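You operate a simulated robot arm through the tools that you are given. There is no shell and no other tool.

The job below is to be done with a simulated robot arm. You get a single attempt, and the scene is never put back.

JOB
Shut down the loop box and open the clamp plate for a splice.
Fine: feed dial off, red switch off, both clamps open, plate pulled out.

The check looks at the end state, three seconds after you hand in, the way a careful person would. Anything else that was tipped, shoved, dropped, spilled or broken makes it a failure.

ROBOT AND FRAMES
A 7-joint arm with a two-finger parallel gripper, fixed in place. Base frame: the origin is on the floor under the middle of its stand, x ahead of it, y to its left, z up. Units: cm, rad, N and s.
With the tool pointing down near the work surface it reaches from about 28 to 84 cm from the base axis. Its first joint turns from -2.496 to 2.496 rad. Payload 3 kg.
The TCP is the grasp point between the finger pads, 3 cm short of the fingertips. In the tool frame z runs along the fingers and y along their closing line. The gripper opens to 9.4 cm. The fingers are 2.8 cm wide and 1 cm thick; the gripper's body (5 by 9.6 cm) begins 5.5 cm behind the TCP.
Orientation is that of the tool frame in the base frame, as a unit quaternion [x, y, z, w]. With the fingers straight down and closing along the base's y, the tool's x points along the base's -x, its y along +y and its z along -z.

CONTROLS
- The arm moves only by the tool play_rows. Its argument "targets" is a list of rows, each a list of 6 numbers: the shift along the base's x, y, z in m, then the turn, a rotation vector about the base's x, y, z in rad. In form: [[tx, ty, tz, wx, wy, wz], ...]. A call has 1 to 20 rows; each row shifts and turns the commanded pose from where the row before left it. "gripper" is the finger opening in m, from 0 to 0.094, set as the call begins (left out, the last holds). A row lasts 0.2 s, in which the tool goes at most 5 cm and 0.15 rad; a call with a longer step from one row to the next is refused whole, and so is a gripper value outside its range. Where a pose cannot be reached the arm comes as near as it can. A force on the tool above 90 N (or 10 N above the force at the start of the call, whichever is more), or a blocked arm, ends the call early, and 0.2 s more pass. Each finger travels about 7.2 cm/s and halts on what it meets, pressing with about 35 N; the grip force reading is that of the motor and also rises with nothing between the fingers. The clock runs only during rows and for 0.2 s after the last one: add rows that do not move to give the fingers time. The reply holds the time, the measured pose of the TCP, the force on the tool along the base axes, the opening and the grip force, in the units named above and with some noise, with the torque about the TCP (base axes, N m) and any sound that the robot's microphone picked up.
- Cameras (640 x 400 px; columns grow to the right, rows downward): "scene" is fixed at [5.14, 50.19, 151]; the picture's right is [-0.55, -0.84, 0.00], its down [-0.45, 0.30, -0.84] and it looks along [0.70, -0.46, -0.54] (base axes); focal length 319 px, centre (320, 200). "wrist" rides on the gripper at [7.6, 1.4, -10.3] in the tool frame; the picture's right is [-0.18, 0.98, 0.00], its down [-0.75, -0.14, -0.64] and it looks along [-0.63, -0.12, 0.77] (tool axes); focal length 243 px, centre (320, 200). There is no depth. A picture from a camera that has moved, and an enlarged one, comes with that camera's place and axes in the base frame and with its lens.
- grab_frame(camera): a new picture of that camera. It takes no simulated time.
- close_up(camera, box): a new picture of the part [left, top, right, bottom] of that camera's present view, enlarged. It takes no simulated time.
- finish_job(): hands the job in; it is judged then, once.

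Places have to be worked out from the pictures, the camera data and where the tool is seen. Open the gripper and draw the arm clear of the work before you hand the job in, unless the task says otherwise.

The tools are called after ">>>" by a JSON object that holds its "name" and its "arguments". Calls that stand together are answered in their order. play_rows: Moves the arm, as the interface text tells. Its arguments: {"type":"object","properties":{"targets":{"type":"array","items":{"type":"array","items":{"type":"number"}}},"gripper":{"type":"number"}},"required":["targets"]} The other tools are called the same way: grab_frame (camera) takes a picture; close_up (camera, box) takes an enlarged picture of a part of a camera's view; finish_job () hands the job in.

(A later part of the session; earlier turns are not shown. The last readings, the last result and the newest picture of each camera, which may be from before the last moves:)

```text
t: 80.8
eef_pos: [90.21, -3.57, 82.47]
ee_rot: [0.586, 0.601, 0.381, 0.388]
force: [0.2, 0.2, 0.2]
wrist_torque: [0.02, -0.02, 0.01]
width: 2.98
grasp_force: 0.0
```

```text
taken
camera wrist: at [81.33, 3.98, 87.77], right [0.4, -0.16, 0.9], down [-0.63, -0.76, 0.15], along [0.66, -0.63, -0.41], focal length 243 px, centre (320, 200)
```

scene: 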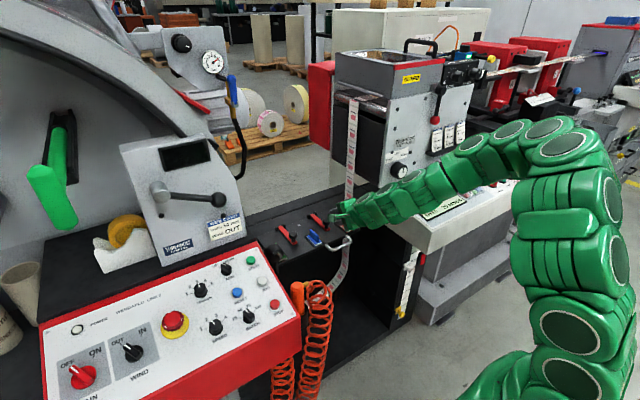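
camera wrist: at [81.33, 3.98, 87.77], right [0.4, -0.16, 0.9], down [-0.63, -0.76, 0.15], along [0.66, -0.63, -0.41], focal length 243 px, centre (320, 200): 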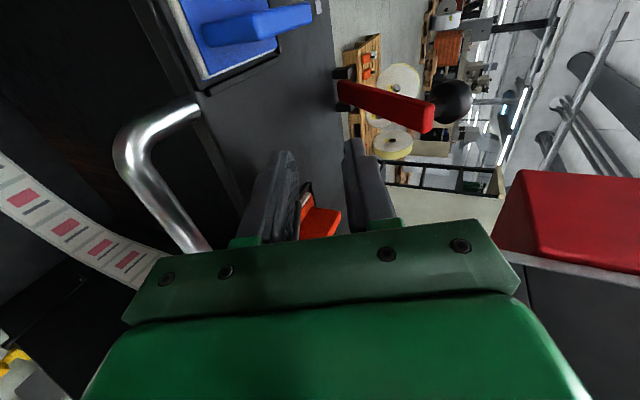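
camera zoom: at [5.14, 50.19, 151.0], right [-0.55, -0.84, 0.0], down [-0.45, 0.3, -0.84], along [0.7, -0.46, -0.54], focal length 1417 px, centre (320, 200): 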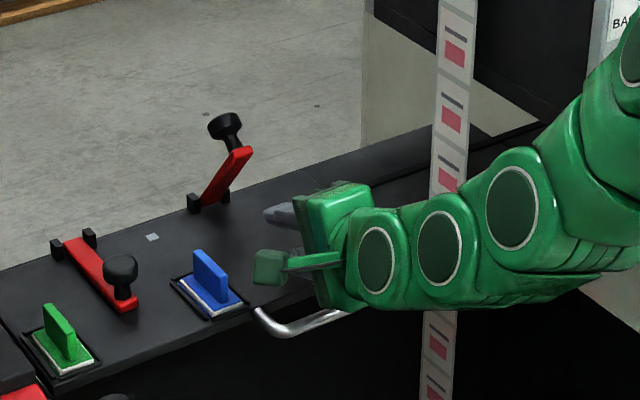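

The bar now stays up by itself at about 53°, since hinge friction holds it there. The plate is almost fully in, so I'll go back to the handle, re-grip it and pull it out again before finishing this clamp.

>>> {"name": "play_rows", "arguments": {"targets": [[-0.04, 0, 0.012, 0, 0, 0], [-0.04, 0, 0.008, 0, 0, 0], [-0.013, 0, -0.003, 0, 0.11, 0], [0, 0.001, -0.015, 0, 0.11, 0], [0, 0, 0, 0, 0, 0]], "gripper": 0.032}}

>>> {"name": "grab_frame", "arguments": {"camera": "wrist"}}

>>> {"name": "close_up", "arguments": {"camera": "scene", "box": [260, 155, 380, 245]}}

```text
t: 82.0
eef_pos: [80.92, -3.66, 82.61]
ee_rot: [0.624, 0.64, 0.314, 0.32]
force: [0.2, -0.4, 0.9]
wrist_torque: [-0.02, 0.0, -0.02]
width: 3.2
grasp_force: 0.0
```

```text
taken
camera wrist: at [73.46, 4.06, 89.73], right [0.59, -0.16, 0.79], down [-0.59, -0.76, 0.28], along [0.55, -0.63, -0.54], focal length 243 px, centre (320, 200)
```

wrist: 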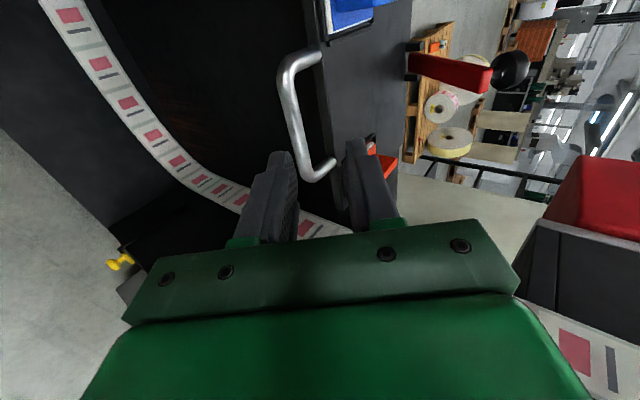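

```text
4.44 times, centred on (320, 200) of scene
camera zoom: at [5.14, 50.19, 151.0], right [-0.55, -0.84, 0.0], down [-0.45, 0.3, -0.84], along [0.7, -0.46, -0.54], focal length 1417 px, centre (320, 200)
```

zoom: 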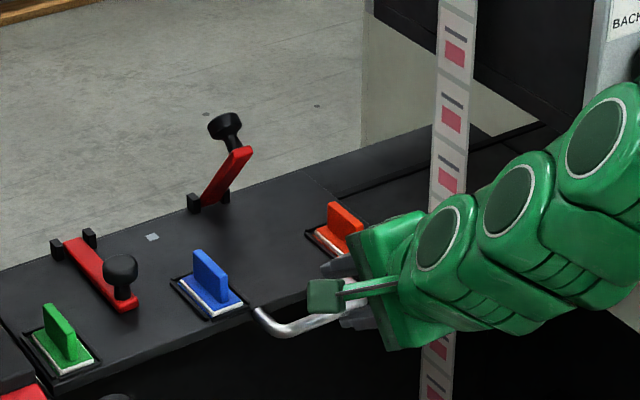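

The bar holds and the handle is at about (86.5,-3.4,76.85). I'll drop 1.5 cm to align, advance along the tool axis, and close on the handle.

>>> {"name": "play_rows", "arguments": {"targets": [[0, 0.0015, -0.015, 0, 0, 0], [0.0145, 0.0005, -0.011, 0, 0, 0], [0.0145, 0.0005, -0.011, 0, 0, 0], [0.0145, 0, -0.011, 0, 0, 0], [0, 0, 0, 0, 0, 0]]}}

>>> {"name": "grab_frame", "arguments": {"camera": "wrist"}}

```text
t: 83.2
eef_pos: [85.21, -3.31, 77.77]
ee_rot: [0.625, 0.639, 0.314, 0.32]
force: [-1.1, -1.1, 0.5]
wrist_torque: [-0.02, 0.03, 0.0]
width: 3.21
grasp_force: 0.1
```

```text
taken
camera wrist: at [77.75, 4.36, 84.9], right [0.59, -0.16, 0.79], down [-0.59, -0.76, 0.28], along [0.55, -0.63, -0.54], focal length 243 px, centre (320, 200)
```

wrist: 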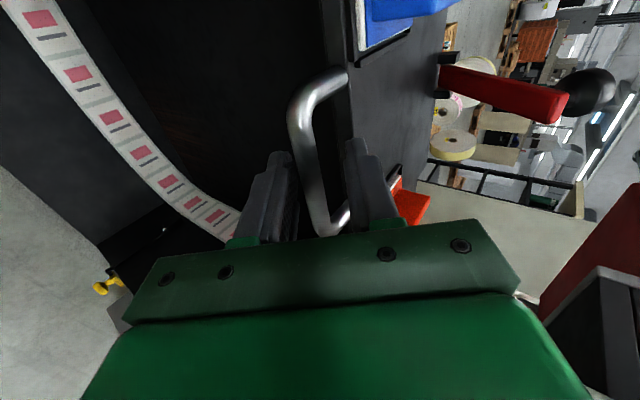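

The handle is between the fingers. I'll close and pull out smoothly so the raised clamp isn't jerked.

>>> {"name": "play_rows", "arguments": {"targets": [[0, 0, 0, 0, 0, 0], [0, 0, 0, 0, 0, 0], [0, 0, 0, 0, 0, 0], [-0.005, 0, 0, 0, 0, 0], [-0.008, 0, 0, 0, 0, 0], [-0.01, 0, 0, 0, 0, 0], [-0.011, 0, 0, 0, 0, 0], [-0.011, 0, 0, 0, 0, 0], [-0.011, 0, 0, 0, 0, 0], [-0.011, 0, 0, 0, 0, 0], [-0.011, 0, 0, 0, 0, 0], [-0.011, 0, 0, 0, 0, 0], [-0.01, 0, 0, 0, 0, 0], [-0.008, 0, 0, 0, 0, 0], [-0.006, 0, 0, 0, 0, 0], [0, 0, 0, 0, 0, 0]], "gripper": 0.0}}

>>> {"name": "close_up", "arguments": {"camera": "scene", "box": [260, 155, 400, 265]}}

```text
t: 86.7
eef_pos: [73.98, -3.37, 77.86]
ee_rot: [0.624, 0.64, 0.315, 0.32]
force: [-1.6, 3.2, -35.3]
wrist_torque: [0.69, 0.46, -1.12]
width: 1.16
grasp_force: 45.5
```

```text
3.64 times, centred on (330, 210) of scene
camera zoom: at [5.14, 50.19, 151.0], right [-0.55, -0.84, 0.0], down [-0.45, 0.3, -0.84], along [0.7, -0.46, -0.54], focal length 1159 px, centre (284, 164)
```

zoom: 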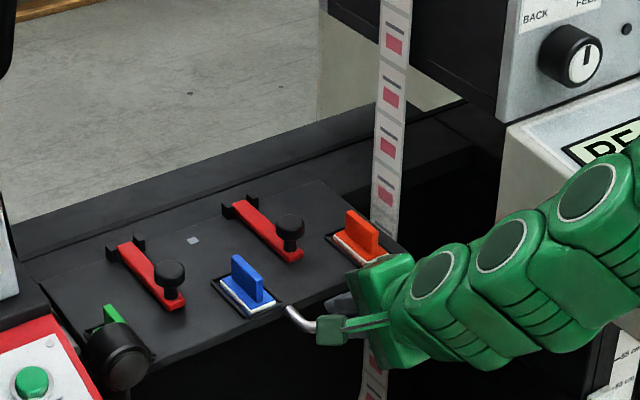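

The clamp dropped closed during the pull, so only angles past vertical will hold reliably. I'll pull the plate the remaining ~2.7 cm to its stop, easing the vertical load, then release.

>>> {"name": "play_rows", "arguments": {"targets": [[-0.006, 0, -0.0025, 0, 0, 0], [-0.008, 0, 0, 0, 0, 0], [-0.008, 0, 0, 0, 0, 0], [-0.005, 0, 0, 0, 0, 0], [-0.003, 0, 0, 0, 0, 0], [0, 0, 0, 0, 0, 0]]}}

>>> {"name": "close_up", "arguments": {"camera": "scene", "box": [260, 165, 400, 265]}}

```text
t: 88.0
eef_pos: [70.85, -3.3, 77.73]
ee_rot: [0.623, 0.639, 0.317, 0.322]
force: [0.1, 5.1, 58.1]
wrist_torque: [1.23, -0.73, -0.46]
width: 1.19
grasp_force: 44.8
```

```text
4.00 times, centred on (330, 215) of scene
camera zoom: at [5.14, 50.19, 151.0], right [-0.55, -0.84, 0.0], down [-0.45, 0.3, -0.84], along [0.7, -0.46, -0.54], focal length 1275 px, centre (280, 140)
```

zoom: 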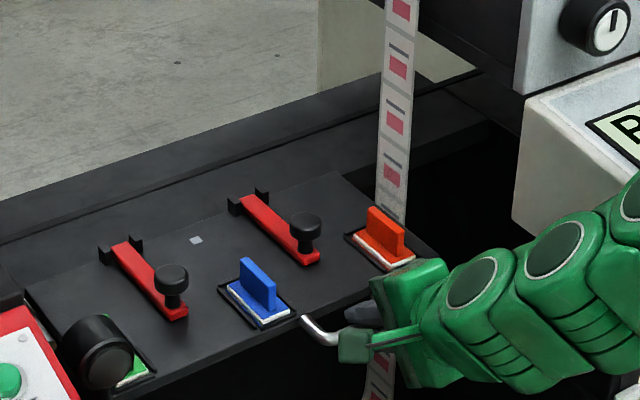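

The plate is at the stop again. I'll release the handle, rise, and return to the pre-hook pose in front of knob 1.

>>> {"name": "play_rows", "arguments": {"targets": [[0, 0, 0, 0, 0, 0], [0, 0, 0, 0, 0, 0], [-0.02, 0, 0.015, 0, 0, 0], [-0.012, 0, 0.02, 0, 0, 0], [0, 0, 0.035, 0, 0, 0], [0.02, 0, 0, 0, -0.11, 0], [0.025, -0.001, -0.01, 0, -0.11, 0], [0.022, -0.001, -0.014, 0, -0.11, 0], [0, 0, 0, 0, 0, 0]], "gripper": 0.032}}

>>> {"name": "close_up", "arguments": {"camera": "scene", "box": [290, 195, 370, 255]}}

>>> {"name": "grab_frame", "arguments": {"camera": "wrist"}}

```text
t: 90.0
eef_pos: [74.46, -3.49, 82.34]
ee_rot: [0.564, 0.579, 0.413, 0.42]
force: [0.0, 0.2, -1.2]
wrist_torque: [-0.01, 0.01, 0.02]
width: 3.19
grasp_force: 0.0
```

```text
6.67 times, centred on (330, 225) of scene
camera zoom: at [5.14, 50.19, 151.0], right [-0.55, -0.84, 0.0], down [-0.45, 0.3, -0.84], along [0.7, -0.46, -0.54], focal length 2125 px, centre (253, 33)
```

zoom: 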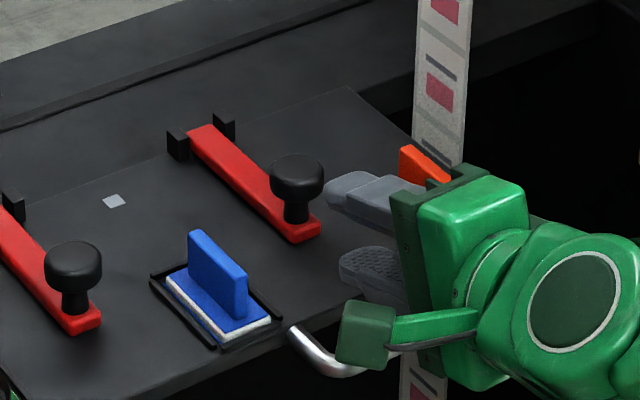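

```text
taken
camera wrist: at [65.02, 4.17, 86.51], right [0.3, -0.16, 0.94], down [-0.65, -0.76, 0.08], along [0.7, -0.63, -0.33], focal length 243 px, centre (320, 200)
```

wrist: 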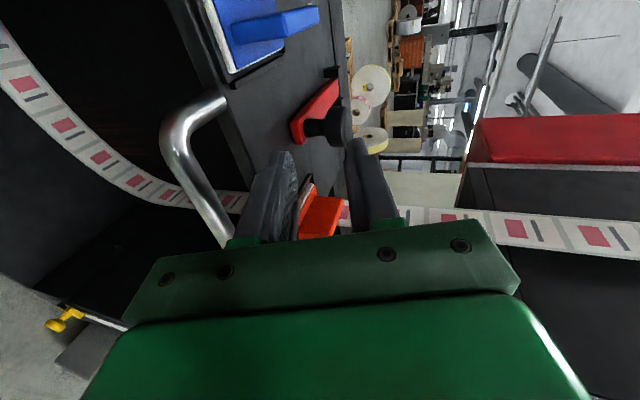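

The geometry matches the earlier successful hook. I'll repeat it: slide in, lift, and follow the arc to about 50°.

>>> {"name": "play_rows", "arguments": {"targets": [[0.014, 0, -0.001, 0, 0, 0], [0.014, 0, -0.0005, 0, 0, 0], [0.012, 0, 0, 0, 0, 0], [0.004, 0, 0, 0, 0, 0], [0.004, 0, 0, 0, 0, 0], [0, 0, 0.003, 0, 0, 0], [0.001, 0, 0.005, 0, 0, 0], [0.001, 0, 0.006, 0, 0, 0], [0.0068, 0, 0.0133, 0, 0.061, 0], [0.0068, 0, 0.0133, 0, 0.061, 0], [0.0101, 0, 0.0122, 0, 0.061, 0], [0.0101, 0, 0.0122, 0, 0.061, 0], [0.0125, 0, 0.0097, 0, 0.061, 0], [0.0125, 0, 0.0097, 0, 0.061, 0], [0, 0, 0, 0, 0, 0]], "gripper": 0.03}}

>>> {"name": "close_up", "arguments": {"camera": "scene", "box": [270, 165, 390, 255]}}

>>> {"name": "close_up", "arguments": {"camera": "wrist", "box": [200, 60, 440, 250]}}

```text
t: 93.2
eef_pos: [85.25, -3.44, 90.5]
ee_rot: [0.631, 0.645, 0.303, 0.307]
force: [-1.7, -2.6, 2.4]
wrist_torque: [-0.09, 0.07, -0.01]
width: 2.94
grasp_force: 0.1
```

```text
4.44 times, centred on (330, 210) of scene
camera zoom: at [5.14, 50.19, 151.0], right [-0.55, -0.84, 0.0], down [-0.45, 0.3, -0.84], along [0.7, -0.46, -0.54], focal length 1417 px, centre (276, 156)
```

zoom: 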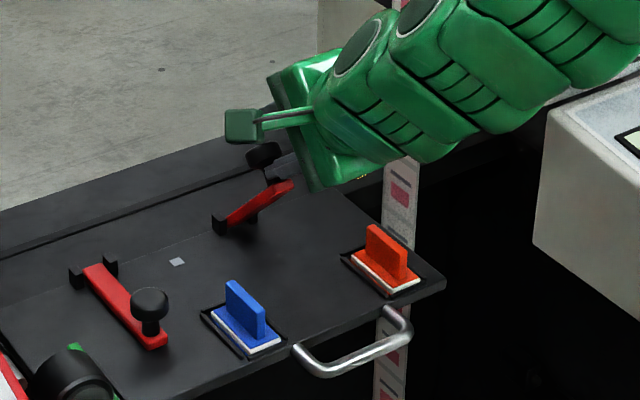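

```text
2.11 times, centred on (320, 155) of wrist
camera zoom: at [78.1, 4.14, 97.82], right [0.62, -0.16, 0.77], down [-0.58, -0.76, 0.3], along [0.53, -0.63, -0.56], focal length 511 px, centre (320, 295)
```

zoom: 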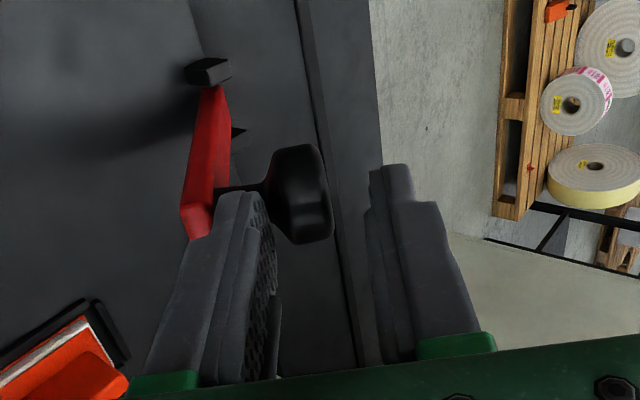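

The bar is at about 45° and the plate is still out. I'll do one slow step, then a fast over-the-top stroke with the tool rotating back so the finger doesn't wedge.

>>> {"name": "play_rows", "arguments": {"targets": [[0.0127, 0, 0.008, 0, 0.05, 0], [0.047, 0, 0.011, 0, 0.05, 0], [0.033, 0, -0.002, 0, 0.12, 0], [0, 0, 0, 0, 0, 0]]}}

>>> {"name": "close_up", "arguments": {"camera": "scene", "box": [260, 145, 380, 245]}}

>>> {"name": "close_up", "arguments": {"camera": "wrist", "box": [200, 60, 440, 250]}}

```text
t: 94.2
eef_pos: [94.54, -3.29, 92.16]
ee_rot: [0.66, 0.675, 0.233, 0.235]
force: [-0.7, 8.1, -3.2]
wrist_torque: [-0.59, -0.15, -0.46]
width: 2.99
grasp_force: 0.0
```

```text
4.00 times, centred on (320, 195) of scene
camera zoom: at [5.14, 50.19, 151.0], right [-0.55, -0.84, 0.0], down [-0.45, 0.3, -0.84], along [0.7, -0.46, -0.54], focal length 1275 px, centre (320, 220)
```

zoom: 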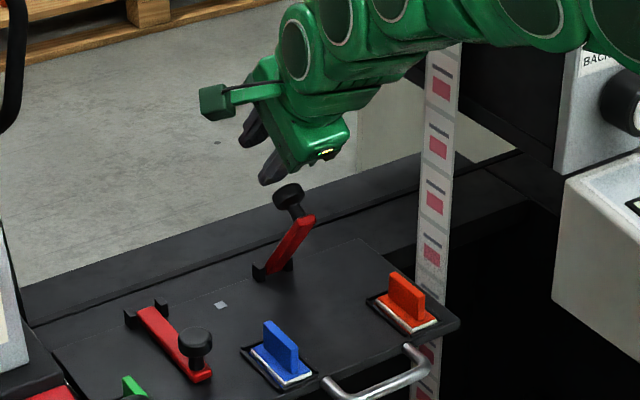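

```text
2.11 times, centred on (320, 155) of wrist
camera zoom: at [89.12, 4.4, 100.95], right [0.77, -0.16, 0.61], down [-0.49, -0.76, 0.42], along [0.4, -0.63, -0.67], focal length 511 px, centre (320, 295)
```

zoom: 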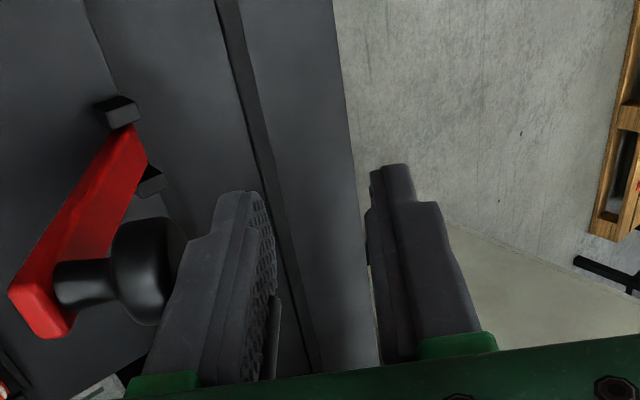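

The finger slipped over the knob, but the bar again stays up by itself at about 53°. I'll lift clear, come round to the front, and push the bar's end from the front with closed fingertips, where no wedging is possible.

>>> {"name": "play_rows", "arguments": {"targets": [[0, 0, 0.035, 0, 0, 0], [-0.045, 0, 0.01, 0, 0, 0], [-0.045, 0, 0.01, 0, 0, 0], [-0.045, 0, 0.005, 0, 0, 0], [0, 0, 0, 0, 0, 0]]}}

>>> {"name": "close_up", "arguments": {"camera": "scene", "box": [260, 145, 380, 245]}}

```text
t: 95.5
eef_pos: [81.08, -3.47, 98.11]
ee_rot: [0.659, 0.675, 0.232, 0.235]
force: [0.8, 0.4, -0.2]
wrist_torque: [0.01, -0.04, 0.02]
width: 3.0
grasp_force: 0.1
```

```text
4.00 times, centred on (320, 195) of scene
camera zoom: at [5.14, 50.19, 151.0], right [-0.55, -0.84, 0.0], down [-0.45, 0.3, -0.84], along [0.7, -0.46, -0.54], focal length 1275 px, centre (320, 220)
```

zoom: 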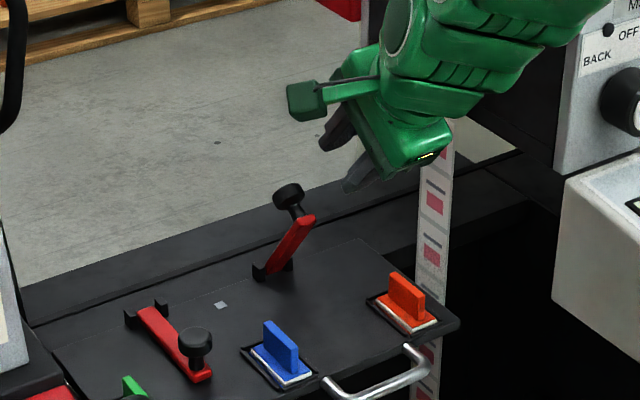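

The bar keeps standing at 53° without support. I'll close the fingers, level the tool and come down in front of its end.

>>> {"name": "play_rows", "arguments": {"targets": [[0.0, 0, -0.026, 0, -0.1365, 0], [0.005, 0, -0.026, 0, -0.1365, 0], [0.005, 0, -0.026, 0, -0.1365, 0], [0.005, 0, -0.026, 0, -0.1365, 0], [0, 0, 0, 0, 0, 0]], "gripper": 0.0}}

>>> {"name": "close_up", "arguments": {"camera": "scene", "box": [260, 145, 380, 245]}}

>>> {"name": "grab_frame", "arguments": {"camera": "wrist"}}

```text
t: 96.7
eef_pos: [82.57, -3.47, 87.8]
ee_rot: [0.573, 0.586, 0.402, 0.409]
force: [-0.6, 1.0, 0.0]
wrist_torque: [0.01, 0.02, -0.03]
width: 0.0
grasp_force: 33.6
```

```text
4.00 times, centred on (320, 195) of scene
camera zoom: at [5.14, 50.19, 151.0], right [-0.55, -0.84, 0.0], down [-0.45, 0.3, -0.84], along [0.7, -0.46, -0.54], focal length 1275 px, centre (320, 220)
```

zoom: 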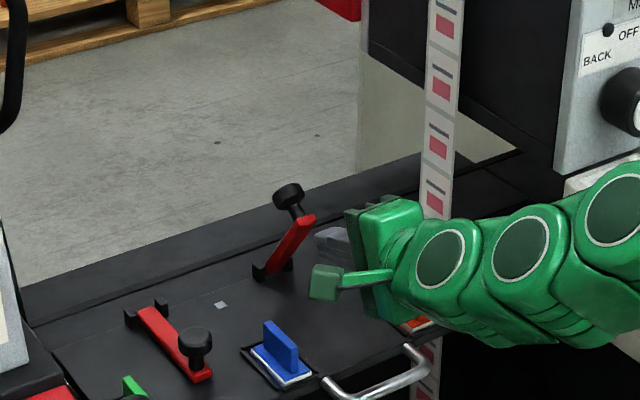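

```text
taken
camera wrist: at [73.38, 4.21, 92.45], right [0.34, -0.16, 0.93], down [-0.64, -0.76, 0.1], along [0.69, -0.63, -0.36], focal length 243 px, centre (320, 200)
```

wrist: 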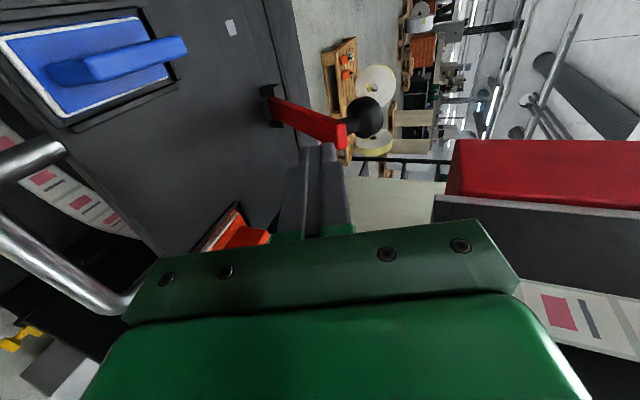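

The fingertips are about 3 cm in front of the bar's end. I'll approach, then give a fast two-row stroke forward to carry the bar past vertical.

>>> {"name": "play_rows", "arguments": {"targets": [[0.02, 0, 0.004, 0, 0, 0], [0.049, 0, 0.006, 0, 0, 0], [0.049, 0, 0, 0, 0, 0], [0, 0, 0, 0, 0, 0]]}}

>>> {"name": "close_up", "arguments": {"camera": "scene", "box": [260, 145, 380, 245]}}

>>> {"name": "grab_frame", "arguments": {"camera": "wrist"}}

```text
t: 97.7
eef_pos: [94.41, -3.52, 88.9]
ee_rot: [0.572, 0.587, 0.401, 0.409]
force: [-0.3, 0.3, -0.9]
wrist_torque: [0.0, -0.02, 0.02]
width: 0.0
grasp_force: 32.5
```

```text
4.00 times, centred on (320, 195) of scene
camera zoom: at [5.14, 50.19, 151.0], right [-0.55, -0.84, 0.0], down [-0.45, 0.3, -0.84], along [0.7, -0.46, -0.54], focal length 1275 px, centre (320, 220)
```

zoom: 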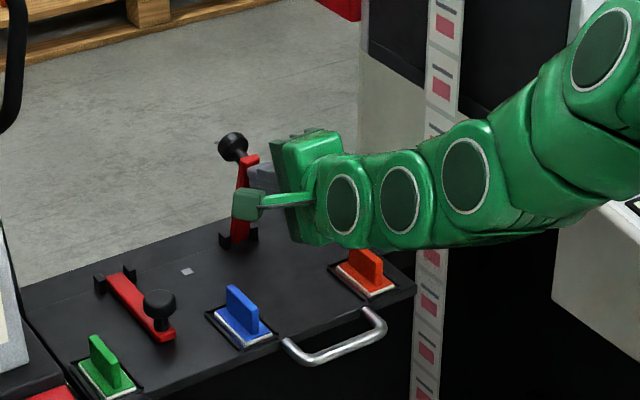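

```text
taken
camera wrist: at [85.27, 4.18, 93.5], right [0.34, -0.16, 0.93], down [-0.64, -0.76, 0.1], along [0.69, -0.63, -0.36], focal length 243 px, centre (320, 200)
```

wrist: 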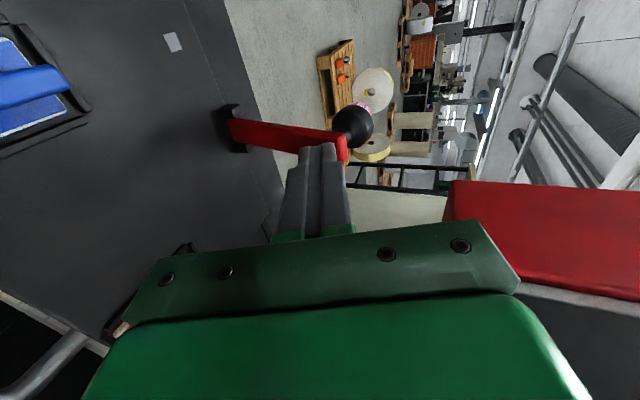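

The bar is now at about 75°. I'll back off 3 cm to learn whether it stays there (friction) or springs back to 53°.

>>> {"name": "play_rows", "arguments": {"targets": [[-0.03, 0, 0, 0, 0, 0], [0, 0, 0, 0, 0, 0], [0, 0, 0, 0, 0, 0]]}}

>>> {"name": "close_up", "arguments": {"camera": "scene", "box": [260, 145, 380, 245]}}

>>> {"name": "grab_frame", "arguments": {"camera": "wrist"}}

```text
t: 98.5
eef_pos: [91.35, -3.45, 88.87]
ee_rot: [0.572, 0.587, 0.402, 0.409]
force: [0.5, 0.1, 0.3]
wrist_torque: [-0.01, 0.0, -0.03]
width: 0.0
grasp_force: 33.2
```

```text
4.00 times, centred on (320, 195) of scene
camera zoom: at [5.14, 50.19, 151.0], right [-0.55, -0.84, 0.0], down [-0.45, 0.3, -0.84], along [0.7, -0.46, -0.54], focal length 1275 px, centre (320, 220)
```

zoom: 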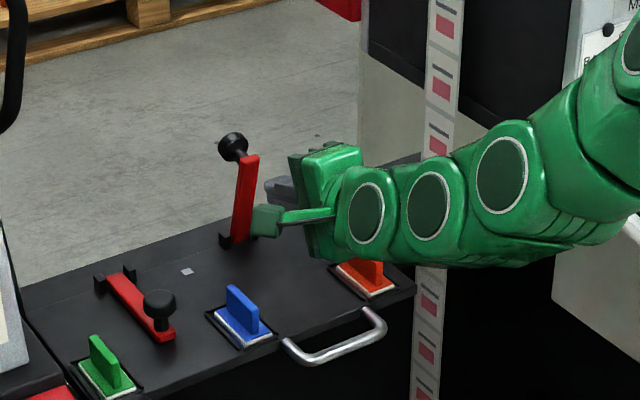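

```text
taken
camera wrist: at [82.19, 4.15, 93.51], right [0.34, -0.16, 0.93], down [-0.64, -0.76, 0.1], along [0.69, -0.63, -0.36], focal length 243 px, centre (320, 200)
```

wrist: 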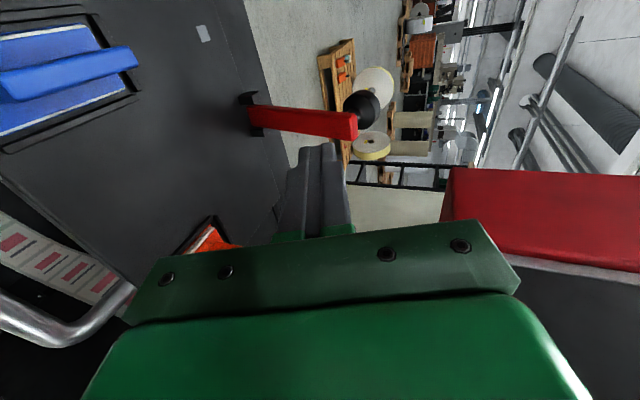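

The bar holds at about 77° under hinge friction, so I can ratchet it. I'll give another quick forward stroke to take it past vertical.

>>> {"name": "play_rows", "arguments": {"targets": [[0.028, 0, 0.001, 0, 0, 0], [0.049, 0, 0.003, 0, 0, 0], [0.035, 0, 0, 0, 0, 0], [0, 0, 0, 0, 0, 0]]}}

>>> {"name": "close_up", "arguments": {"camera": "scene", "box": [250, 135, 370, 245]}}

>>> {"name": "grab_frame", "arguments": {"camera": "wrist"}}

```text
t: 99.3
eef_pos: [101.59, -3.57, 89.3]
ee_rot: [0.575, 0.588, 0.399, 0.405]
force: [-344.7, 5.7, 116.0]
wrist_torque: [-0.14, -1.07, 0.65]
width: 0.0
grasp_force: 33.2
stopped in row 4: the force on the tool passed its limit at 505 N (the readings are from after the stop); the commanded pose is now the measured one
```

```text
3.64 times, centred on (310, 190) of scene
camera zoom: at [5.14, 50.19, 151.0], right [-0.55, -0.84, 0.0], down [-0.45, 0.3, -0.84], along [0.7, -0.46, -0.54], focal length 1159 px, centre (356, 236)
```

zoom: 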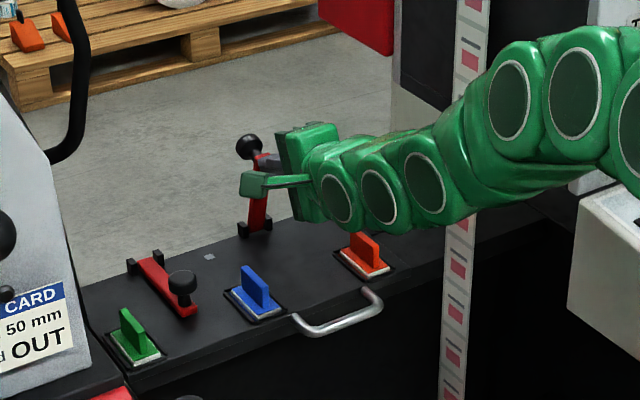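

```text
taken
camera wrist: at [92.47, 4.03, 93.99], right [0.35, -0.17, 0.92], down [-0.64, -0.76, 0.11], along [0.68, -0.63, -0.37], focal length 243 px, centre (320, 200)
```

wrist: 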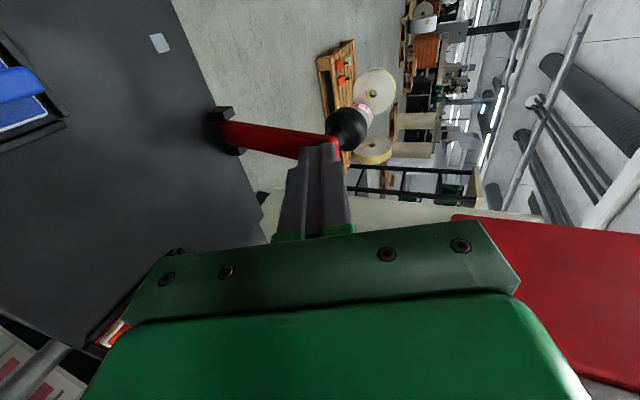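

The force spiked: the plate hit its inner stop and the bar is at its hinge limit, which means it is fully open at about 77°. I'll back off immediately.

>>> {"name": "play_rows", "arguments": {"targets": [[-0.01, 0, 0, 0, 0, 0], [-0.02, 0, 0, 0, 0, 0], [-0.02, 0, 0, 0, 0, 0], [0, 0, 0, 0, 0, 0]]}}

>>> {"name": "close_up", "arguments": {"camera": "scene", "box": [250, 145, 370, 245]}}

>>> {"name": "grab_frame", "arguments": {"camera": "wrist"}}

>>> {"name": "grab_frame", "arguments": {"camera": "scene"}}

```text
t: 100.3
eef_pos: [96.99, -3.63, 88.81]
ee_rot: [0.575, 0.589, 0.398, 0.405]
force: [-0.3, 0.8, -0.4]
wrist_torque: [-0.03, 0.01, 0.0]
width: 0.0
grasp_force: 32.9
```

```text
4.00 times, centred on (310, 195) of scene
camera zoom: at [5.14, 50.19, 151.0], right [-0.55, -0.84, 0.0], down [-0.45, 0.3, -0.84], along [0.7, -0.46, -0.54], focal length 1275 px, centre (360, 220)
```

zoom: 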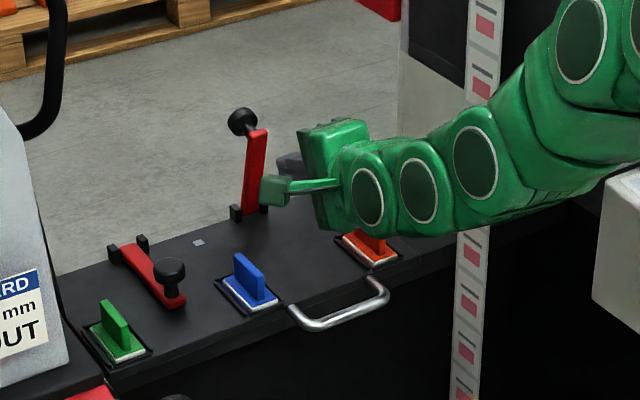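

```text
taken
camera wrist: at [87.76, 4.0, 93.54], right [0.35, -0.16, 0.92], down [-0.64, -0.76, 0.11], along [0.68, -0.63, -0.37], focal length 243 px, centre (320, 200)
```

wrist: 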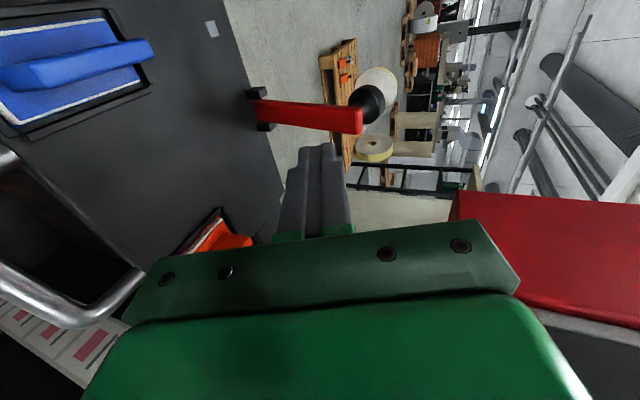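

```text
taken
```

scene: 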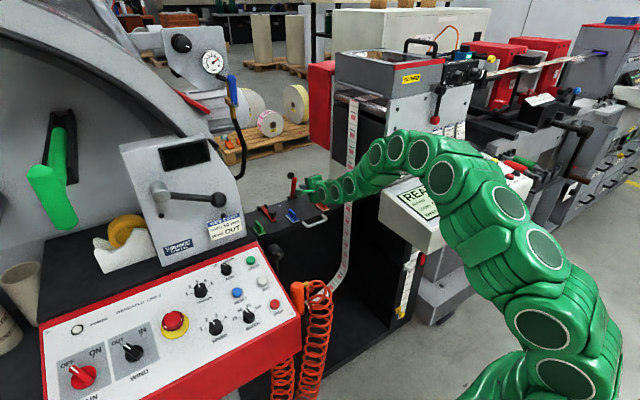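

Clamp 1 stands fully open at about 77°. Next I'll go back to the handle and pull the plate out very gently this time so the clamp stays up.

>>> {"name": "play_rows", "arguments": {"targets": [[-0.045, 0, 0.002, 0, 0, 0], [-0.045, 0, 0, 0, 0, 0], [-0.045, 0.001, 0, 0, 0, 0], [-0.01, 0.001, -0.02, 0, 0.143, 0], [-0.01, 0, -0.02, 0, 0.143, 0], [0.012, 0, -0.035, 0, 0, 0], [0, 0, 0, 0, 0, 0]], "gripper": 0.032}}

>>> {"name": "grab_frame", "arguments": {"camera": "wrist"}}

>>> {"name": "close_up", "arguments": {"camera": "scene", "box": [250, 145, 370, 245]}}

```text
t: 101.9
eef_pos: [82.56, -3.48, 81.53]
ee_rot: [0.626, 0.641, 0.312, 0.317]
force: [0.2, -0.3, 0.7]
wrist_torque: [-0.01, 0.01, 0.01]
width: 3.2
grasp_force: 0.0
```

```text
taken
camera wrist: at [75.15, 4.27, 88.61], right [0.6, -0.16, 0.79], down [-0.59, -0.76, 0.29], along [0.55, -0.63, -0.55], focal length 243 px, centre (320, 200)
```

wrist: 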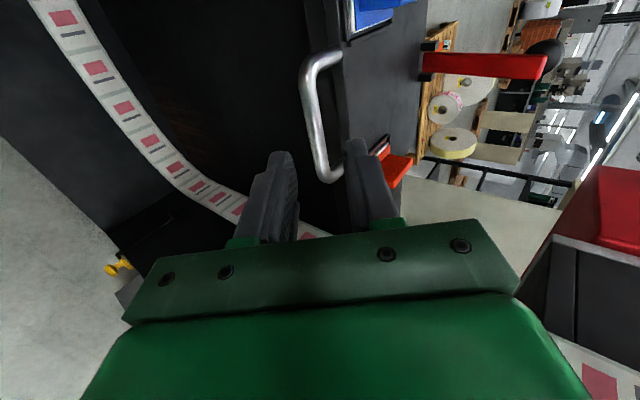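

```text
4.00 times, centred on (310, 195) of scene
camera zoom: at [5.14, 50.19, 151.0], right [-0.55, -0.84, 0.0], down [-0.45, 0.3, -0.84], along [0.7, -0.46, -0.54], focal length 1275 px, centre (360, 220)
```

zoom: 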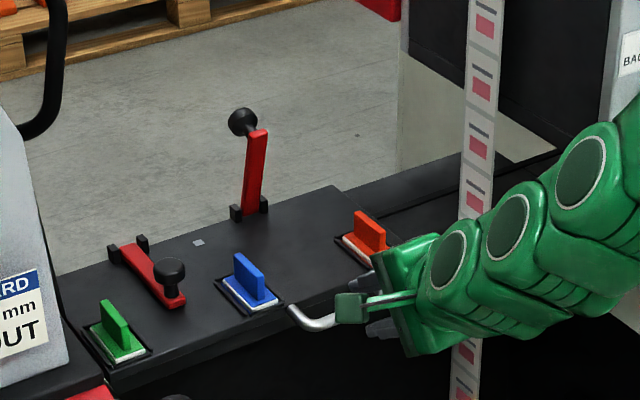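

The view matches the first handle grasp, so I'll advance onto the bar and close.

>>> {"name": "play_rows", "arguments": {"targets": [[0.0152, 0, -0.0126, 0, 0, 0], [0.0152, 0, -0.0126, 0, 0, 0], [0.0152, 0, -0.0126, 0, 0, 0], [0, 0, 0, 0, 0, 0]]}}

>>> {"name": "play_rows", "arguments": {"targets": [[0, 0, 0, 0, 0, 0], [0, 0, 0, 0, 0, 0], [0, 0, 0, 0, 0, 0]], "gripper": 0.0}}

>>> {"name": "close_up", "arguments": {"camera": "scene", "box": [250, 145, 370, 245]}}

```text
t: 102.9
eef_pos: [87.2, -3.45, 77.69]
ee_rot: [0.626, 0.641, 0.312, 0.316]
force: [0.9, 0.4, -0.5]
wrist_torque: [-0.03, 0.0, 0.0]
width: 3.23
grasp_force: 0.1
```

```text
t: 103.7
eef_pos: [87.03, -3.39, 77.59]
ee_rot: [0.626, 0.64, 0.312, 0.317]
force: [-12.1, 0.7, -11.3]
wrist_torque: [0.89, 0.2, -0.72]
width: 1.18
grasp_force: 44.7
```

```text
4.00 times, centred on (310, 195) of scene
camera zoom: at [5.14, 50.19, 151.0], right [-0.55, -0.84, 0.0], down [-0.45, 0.3, -0.84], along [0.7, -0.46, -0.54], focal length 1275 px, centre (360, 220)
```

zoom: 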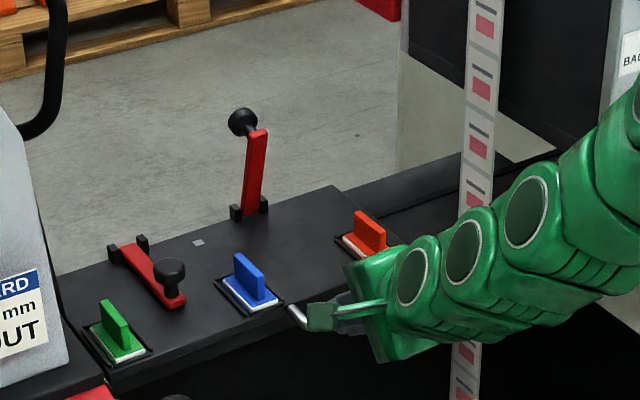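

I have the handle. I'll pull slowly, ramping speed up and down.

>>> {"name": "play_rows", "arguments": {"targets": [[-0.001, 0, 0, 0, 0, 0], [-0.002, 0, 0, 0, 0, 0], [-0.003, 0, 0, 0, 0, 0], [-0.004, 0, 0, 0, 0, 0], [-0.005, 0, 0, 0, 0, 0], [-0.005, 0, 0, 0, 0, 0], [-0.005, 0, 0, 0, 0, 0], [-0.005, 0, 0, 0, 0, 0], [-0.005, 0, 0, 0, 0, 0], [-0.005, 0, 0, 0, 0, 0], [-0.005, 0, 0, 0, 0, 0], [-0.005, 0, 0, 0, 0, 0], [-0.005, 0, 0, 0, 0, 0], [-0.005, 0, 0, 0, 0, 0], [-0.005, 0, 0, 0, 0, 0], [-0.005, 0, 0, 0, 0, 0], [-0.004, 0, 0, 0, 0, 0], [-0.003, 0, 0, 0, 0, 0], [-0.002, 0, 0, 0, 0, 0], [-0.001, 0, 0, 0, 0, 0]]}}

>>> {"name": "close_up", "arguments": {"camera": "scene", "box": [250, 145, 370, 245]}}

```text
t: 107.9
eef_pos: [79.1, -3.42, 77.75]
ee_rot: [0.626, 0.64, 0.312, 0.318]
force: [1.1, -12.0, -33.1]
wrist_torque: [0.76, 0.29, -0.73]
width: 1.15
grasp_force: 45.0
```

```text
4.00 times, centred on (310, 195) of scene
camera zoom: at [5.14, 50.19, 151.0], right [-0.55, -0.84, 0.0], down [-0.45, 0.3, -0.84], along [0.7, -0.46, -0.54], focal length 1275 px, centre (360, 220)
```

zoom: 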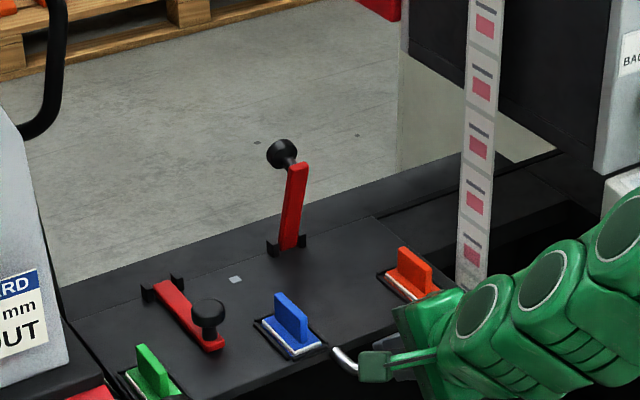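

Clamp 1 stays open during the gentle pull. I'll continue the same way to just short of the outer stop, easing the vertical load.

>>> {"name": "play_rows", "arguments": {"targets": [[-0.001, 0, -0.0015, 0, 0, 0], [-0.002, 0, 0, 0, 0, 0], [-0.003, 0, 0, 0, 0, 0], [-0.004, 0, 0, 0, 0, 0], [-0.005, 0, 0, 0, 0, 0], [-0.005, 0, 0, 0, 0, 0], [-0.005, 0, 0, 0, 0, 0], [-0.005, 0, 0, 0, 0, 0], [-0.005, 0, 0, 0, 0, 0], [-0.005, 0, 0, 0, 0, 0], [-0.005, 0, 0, 0, 0, 0], [-0.005, 0, 0, 0, 0, 0], [-0.005, 0, 0, 0, 0, 0], [-0.005, 0, 0, 0, 0, 0], [-0.005, 0, 0, 0, 0, 0], [-0.004, 0, 0, 0, 0, 0], [-0.003, 0, 0, 0, 0, 0], [-0.002, 0, 0, 0, 0, 0], [-0.001, 0, 0, 0, 0, 0], [0, 0, 0, 0, 0, 0]]}}

>>> {"name": "close_up", "arguments": {"camera": "scene", "box": [260, 155, 380, 255]}}

```text
t: 112.1
eef_pos: [71.66, -3.41, 77.63]
ee_rot: [0.626, 0.64, 0.313, 0.318]
force: [-3.1, -3.1, 52.7]
wrist_torque: [0.9, -0.55, -0.48]
width: 1.2
grasp_force: 44.9
```

```text
4.00 times, centred on (320, 205) of scene
camera zoom: at [5.14, 50.19, 151.0], right [-0.55, -0.84, 0.0], down [-0.45, 0.3, -0.84], along [0.7, -0.46, -0.54], focal length 1275 px, centre (320, 180)
```

zoom: 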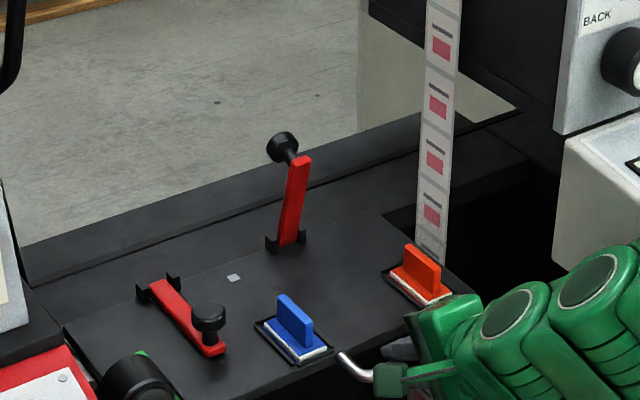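

The plate is out and clamp 1 is still open. For clamp 2 I'll approach with a slight yaw to keep the wrist camera away from the lamp. First I'll release the handle gently and rise.

>>> {"name": "play_rows", "arguments": {"targets": [[0, 0, 0, 0, 0, 0], [0, 0, 0, 0, 0, 0], [0, 0, 0, 0, 0, 0], [-0.012, 0, 0.009, 0, 0, 0], [-0.016, 0, 0.014, 0, 0, 0], [0, 0.005, 0.035, 0, 0, 0], [0, 0.01, 0.035, 0, 0, 0], [0.015, 0.03, 0.005, 0, 0, 0.15], [0.015, 0.03, 0, 0, 0, 0.15], [0, 0, 0, 0, 0, 0]], "gripper": 0.032}}

>>> {"name": "grab_frame", "arguments": {"camera": "wrist"}}

>>> {"name": "grab_frame", "arguments": {"camera": "scene"}}

>>> {"name": "close_up", "arguments": {"camera": "scene", "box": [260, 165, 380, 265]}}

```text
t: 114.3
eef_pos: [71.75, 4.13, 87.39]
ee_rot: [0.523, 0.727, 0.355, 0.267]
force: [-0.5, -0.2, -0.4]
wrist_torque: [0.01, 0.02, 0.0]
width: 3.22
grasp_force: 0.1
```

```text
taken
camera wrist: at [62.51, 9.18, 94.6], right [0.62, 0.02, 0.79], down [-0.34, -0.9, 0.29], along [0.71, -0.44, -0.55], focal length 243 px, centre (320, 200)
```

wrist: 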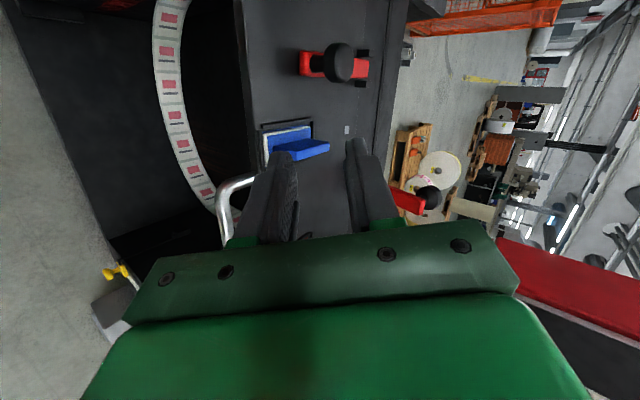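

```text
taken
```

scene: 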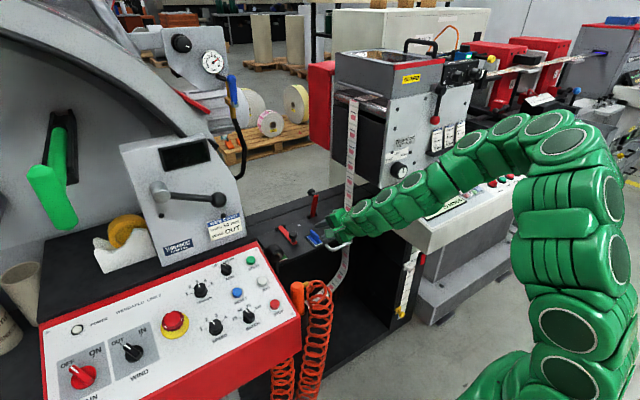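

```text
4.00 times, centred on (320, 215) of scene
camera zoom: at [5.14, 50.19, 151.0], right [-0.55, -0.84, 0.0], down [-0.45, 0.3, -0.84], along [0.7, -0.46, -0.54], focal length 1275 px, centre (320, 140)
```

zoom: 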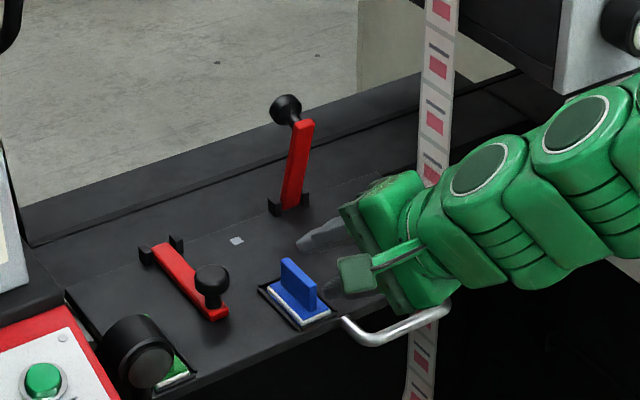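

Knob 2 is at about (82.8,10.65,80.9). I'll level the tool and go to its pre-hook point along the yawed heading.

>>> {"name": "play_rows", "arguments": {"targets": [[0.0112, 0.0138, -0.016, 0.0337, -0.1083, 0], [0.0112, 0.0138, -0.017, 0.0337, -0.1083, 0], [0.0112, 0.0138, -0.018, 0.0337, -0.1083, 0], [0, 0, 0, 0, 0, 0]], "gripper": 0.03}}

>>> {"name": "close_up", "arguments": {"camera": "wrist", "box": [200, 40, 440, 250]}}

>>> {"name": "close_up", "arguments": {"camera": "scene", "box": [270, 195, 350, 255]}}

```text
t: 115.3
eef_pos: [75.24, 8.28, 82.27]
ee_rot: [0.472, 0.655, 0.473, 0.354]
force: [1.1, -0.4, 0.7]
wrist_torque: [0.0, -0.02, 0.0]
width: 3.01
grasp_force: 0.1
```

```text
1.90 times, centred on (320, 145) of wrist
camera zoom: at [64.01, 12.72, 86.55], right [0.33, -0.07, 0.94], down [-0.39, -0.92, 0.07], along [0.86, -0.4, -0.33], focal length 462 px, centre (320, 305)
```

zoom: 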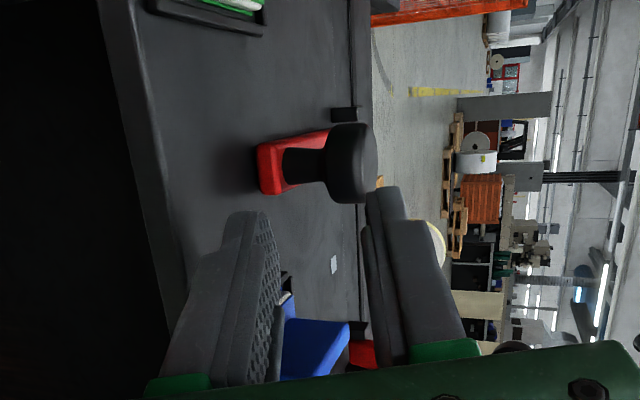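

```text
6.67 times, centred on (310, 225) of scene
camera zoom: at [5.14, 50.19, 151.0], right [-0.55, -0.84, 0.0], down [-0.45, 0.3, -0.84], along [0.7, -0.46, -0.54], focal length 2125 px, centre (387, 33)
```

zoom: 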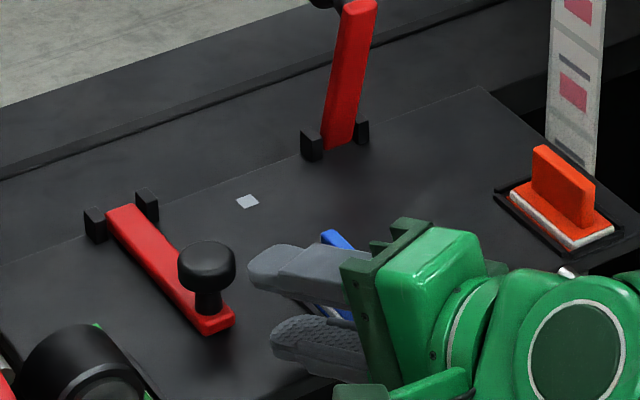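

The fingers are aligned with knob 2 along the heading. I'll slide in, in small steps, along (0.955, 0.297).

>>> {"name": "play_rows", "arguments": {"targets": [[0.0134, 0.0042, -0.0005, 0, 0, 0], [0.0134, 0.0042, -0.0005, 0, 0, 0], [0.0115, 0.0036, 0, 0, 0, 0], [0, 0, 0, 0, 0, 0]]}}

>>> {"name": "close_up", "arguments": {"camera": "wrist", "box": [220, 80, 420, 250]}}

>>> {"name": "close_up", "arguments": {"camera": "scene", "box": [280, 205, 340, 250]}}

```text
t: 116.3
eef_pos: [79.14, 9.33, 82.25]
ee_rot: [0.472, 0.655, 0.472, 0.354]
force: [0.6, 0.1, 0.4]
wrist_torque: [-0.02, 0.02, 0.0]
width: 2.99
grasp_force: 0.0
```

```text
2.35 times, centred on (320, 165) of wrist
camera zoom: at [67.87, 13.89, 86.48], right [0.33, -0.07, 0.94], down [-0.4, -0.92, 0.07], along [0.86, -0.4, -0.33], focal length 571 px, centre (320, 282)
```

zoom: 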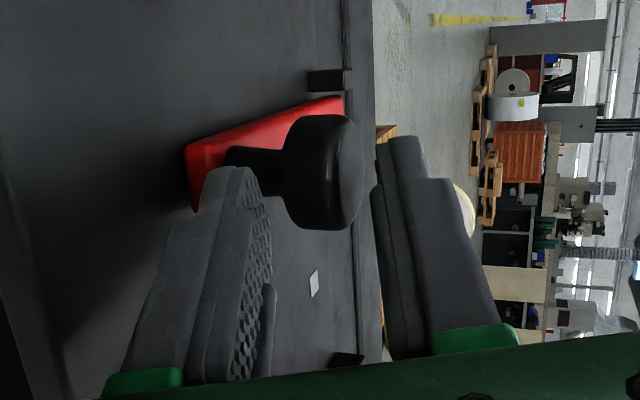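

```text
8.89 times, centred on (310, 228) of scene
camera zoom: at [5.14, 50.19, 151.0], right [-0.55, -0.84, 0.0], down [-0.45, 0.3, -0.84], along [0.7, -0.46, -0.54], focal length 2833 px, centre (409, -44)
```

zoom: 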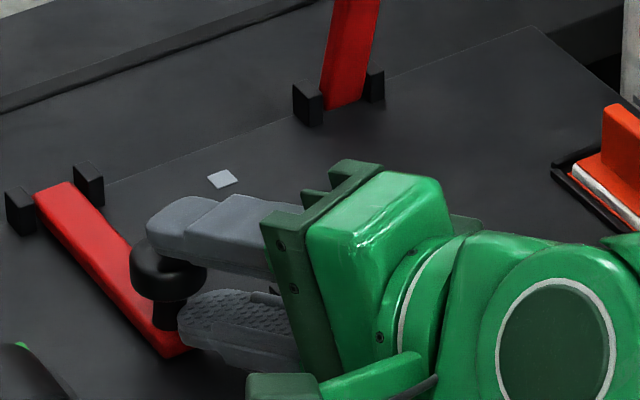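

This looks the same as the good hook on knob 1. I'll slide the last 0.8 cm in, take the weight, and lift along the arc.

>>> {"name": "play_rows", "arguments": {"targets": [[0.0038, 0.0012, 0, 0, 0, 0], [0.0038, 0.0012, 0, 0, 0, 0], [0, 0, 0.003, 0, 0, 0], [0.001, 0, 0.005, 0, 0, 0], [0.001, 0, 0.006, 0, 0, 0], [0.0068, 0, 0.0133, 0, 0.061, 0], [0.0068, 0, 0.0133, 0, 0.061, 0], [0.0101, 0, 0.0122, 0, 0.061, 0], [0.0101, 0, 0.0122, 0, 0.061, 0], [0, 0, 0, 0, 0, 0]]}}

>>> {"name": "close_up", "arguments": {"camera": "wrist", "box": [200, 60, 440, 250]}}

>>> {"name": "close_up", "arguments": {"camera": "scene", "box": [260, 175, 360, 255]}}

```text
t: 118.5
eef_pos: [83.44, 9.66, 88.74]
ee_rot: [0.526, 0.693, 0.412, 0.271]
force: [-1.2, 0.6, -1.0]
wrist_torque: [-0.01, 0.04, 0.01]
width: 3.01
grasp_force: 0.1
```

```text
2.11 times, centred on (320, 155) of wrist
camera zoom: at [73.56, 14.2, 95.55], right [0.55, -0.07, 0.83], down [-0.36, -0.92, 0.17], along [0.75, -0.4, -0.53], focal length 511 px, centre (320, 295)
```

zoom: 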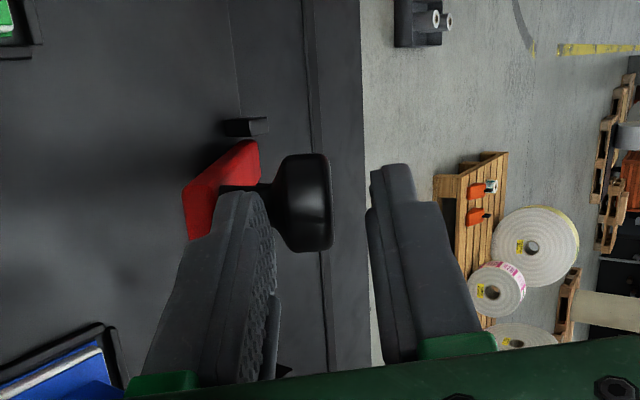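

```text
5.00 times, centred on (310, 215) of scene
camera zoom: at [5.14, 50.19, 151.0], right [-0.55, -0.84, 0.0], down [-0.45, 0.3, -0.84], along [0.7, -0.46, -0.54], focal length 1594 px, centre (370, 125)
```

zoom: 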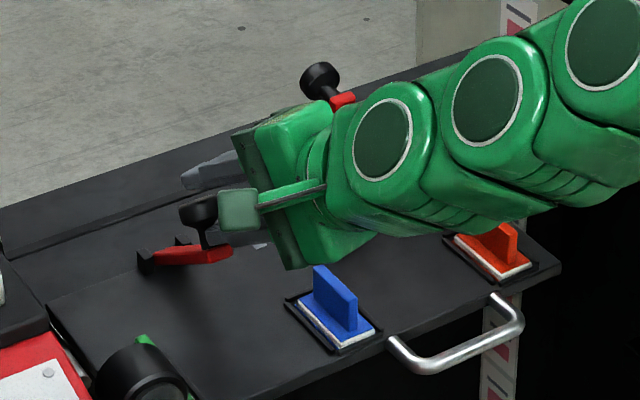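

Clamp 2 is lifting nicely. I'll continue the slow arc to about 57°.

>>> {"name": "play_rows", "arguments": {"targets": [[0.0125, 0, 0.0097, 0, 0.061, 0], [0.0125, 0, 0.0097, 0, 0.061, 0], [0.0127, 0, 0.0075, 0, 0.05, 0], [0.0135, 0, 0.0062, 0, 0.0525, 0], [0, 0, 0, 0, 0, 0]]}}

>>> {"name": "close_up", "arguments": {"camera": "wrist", "box": [200, 60, 440, 250]}}

>>> {"name": "close_up", "arguments": {"camera": "scene", "box": [250, 165, 360, 255]}}

```text
t: 119.7
eef_pos: [88.6, 9.69, 91.97]
ee_rot: [0.57, 0.719, 0.35, 0.191]
force: [0.2, 0.2, -0.1]
wrist_torque: [-0.04, 0.0, 0.01]
width: 3.02
grasp_force: 0.0
```

```text
2.11 times, centred on (320, 155) of wrist
camera zoom: at [80.48, 14.25, 100.88], right [0.72, -0.07, 0.69], down [-0.32, -0.92, 0.24], along [0.61, -0.4, -0.68], focal length 511 px, centre (320, 295)
```

zoom: 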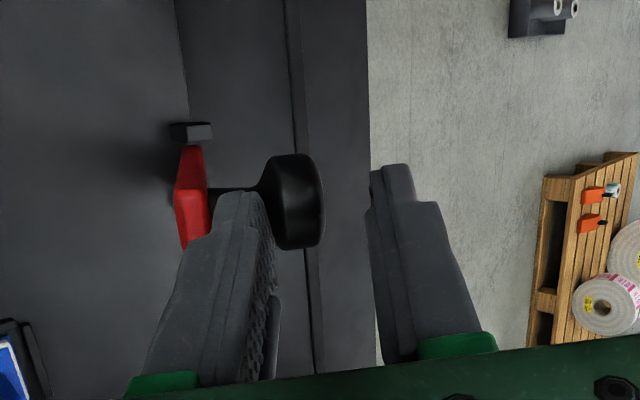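

```text
4.44 times, centred on (305, 210) of scene
camera zoom: at [5.14, 50.19, 151.0], right [-0.55, -0.84, 0.0], down [-0.45, 0.3, -0.84], along [0.7, -0.46, -0.54], focal length 1417 px, centre (387, 156)
```

zoom: 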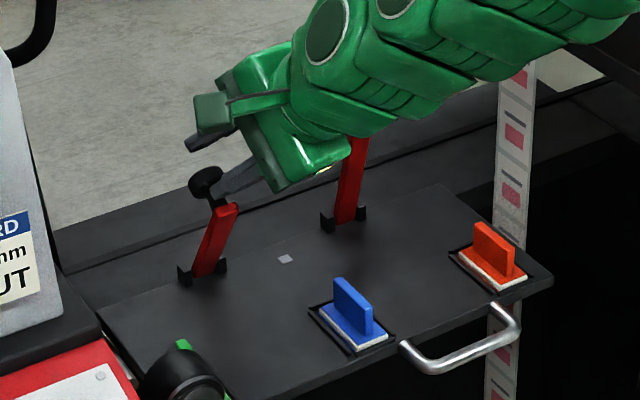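

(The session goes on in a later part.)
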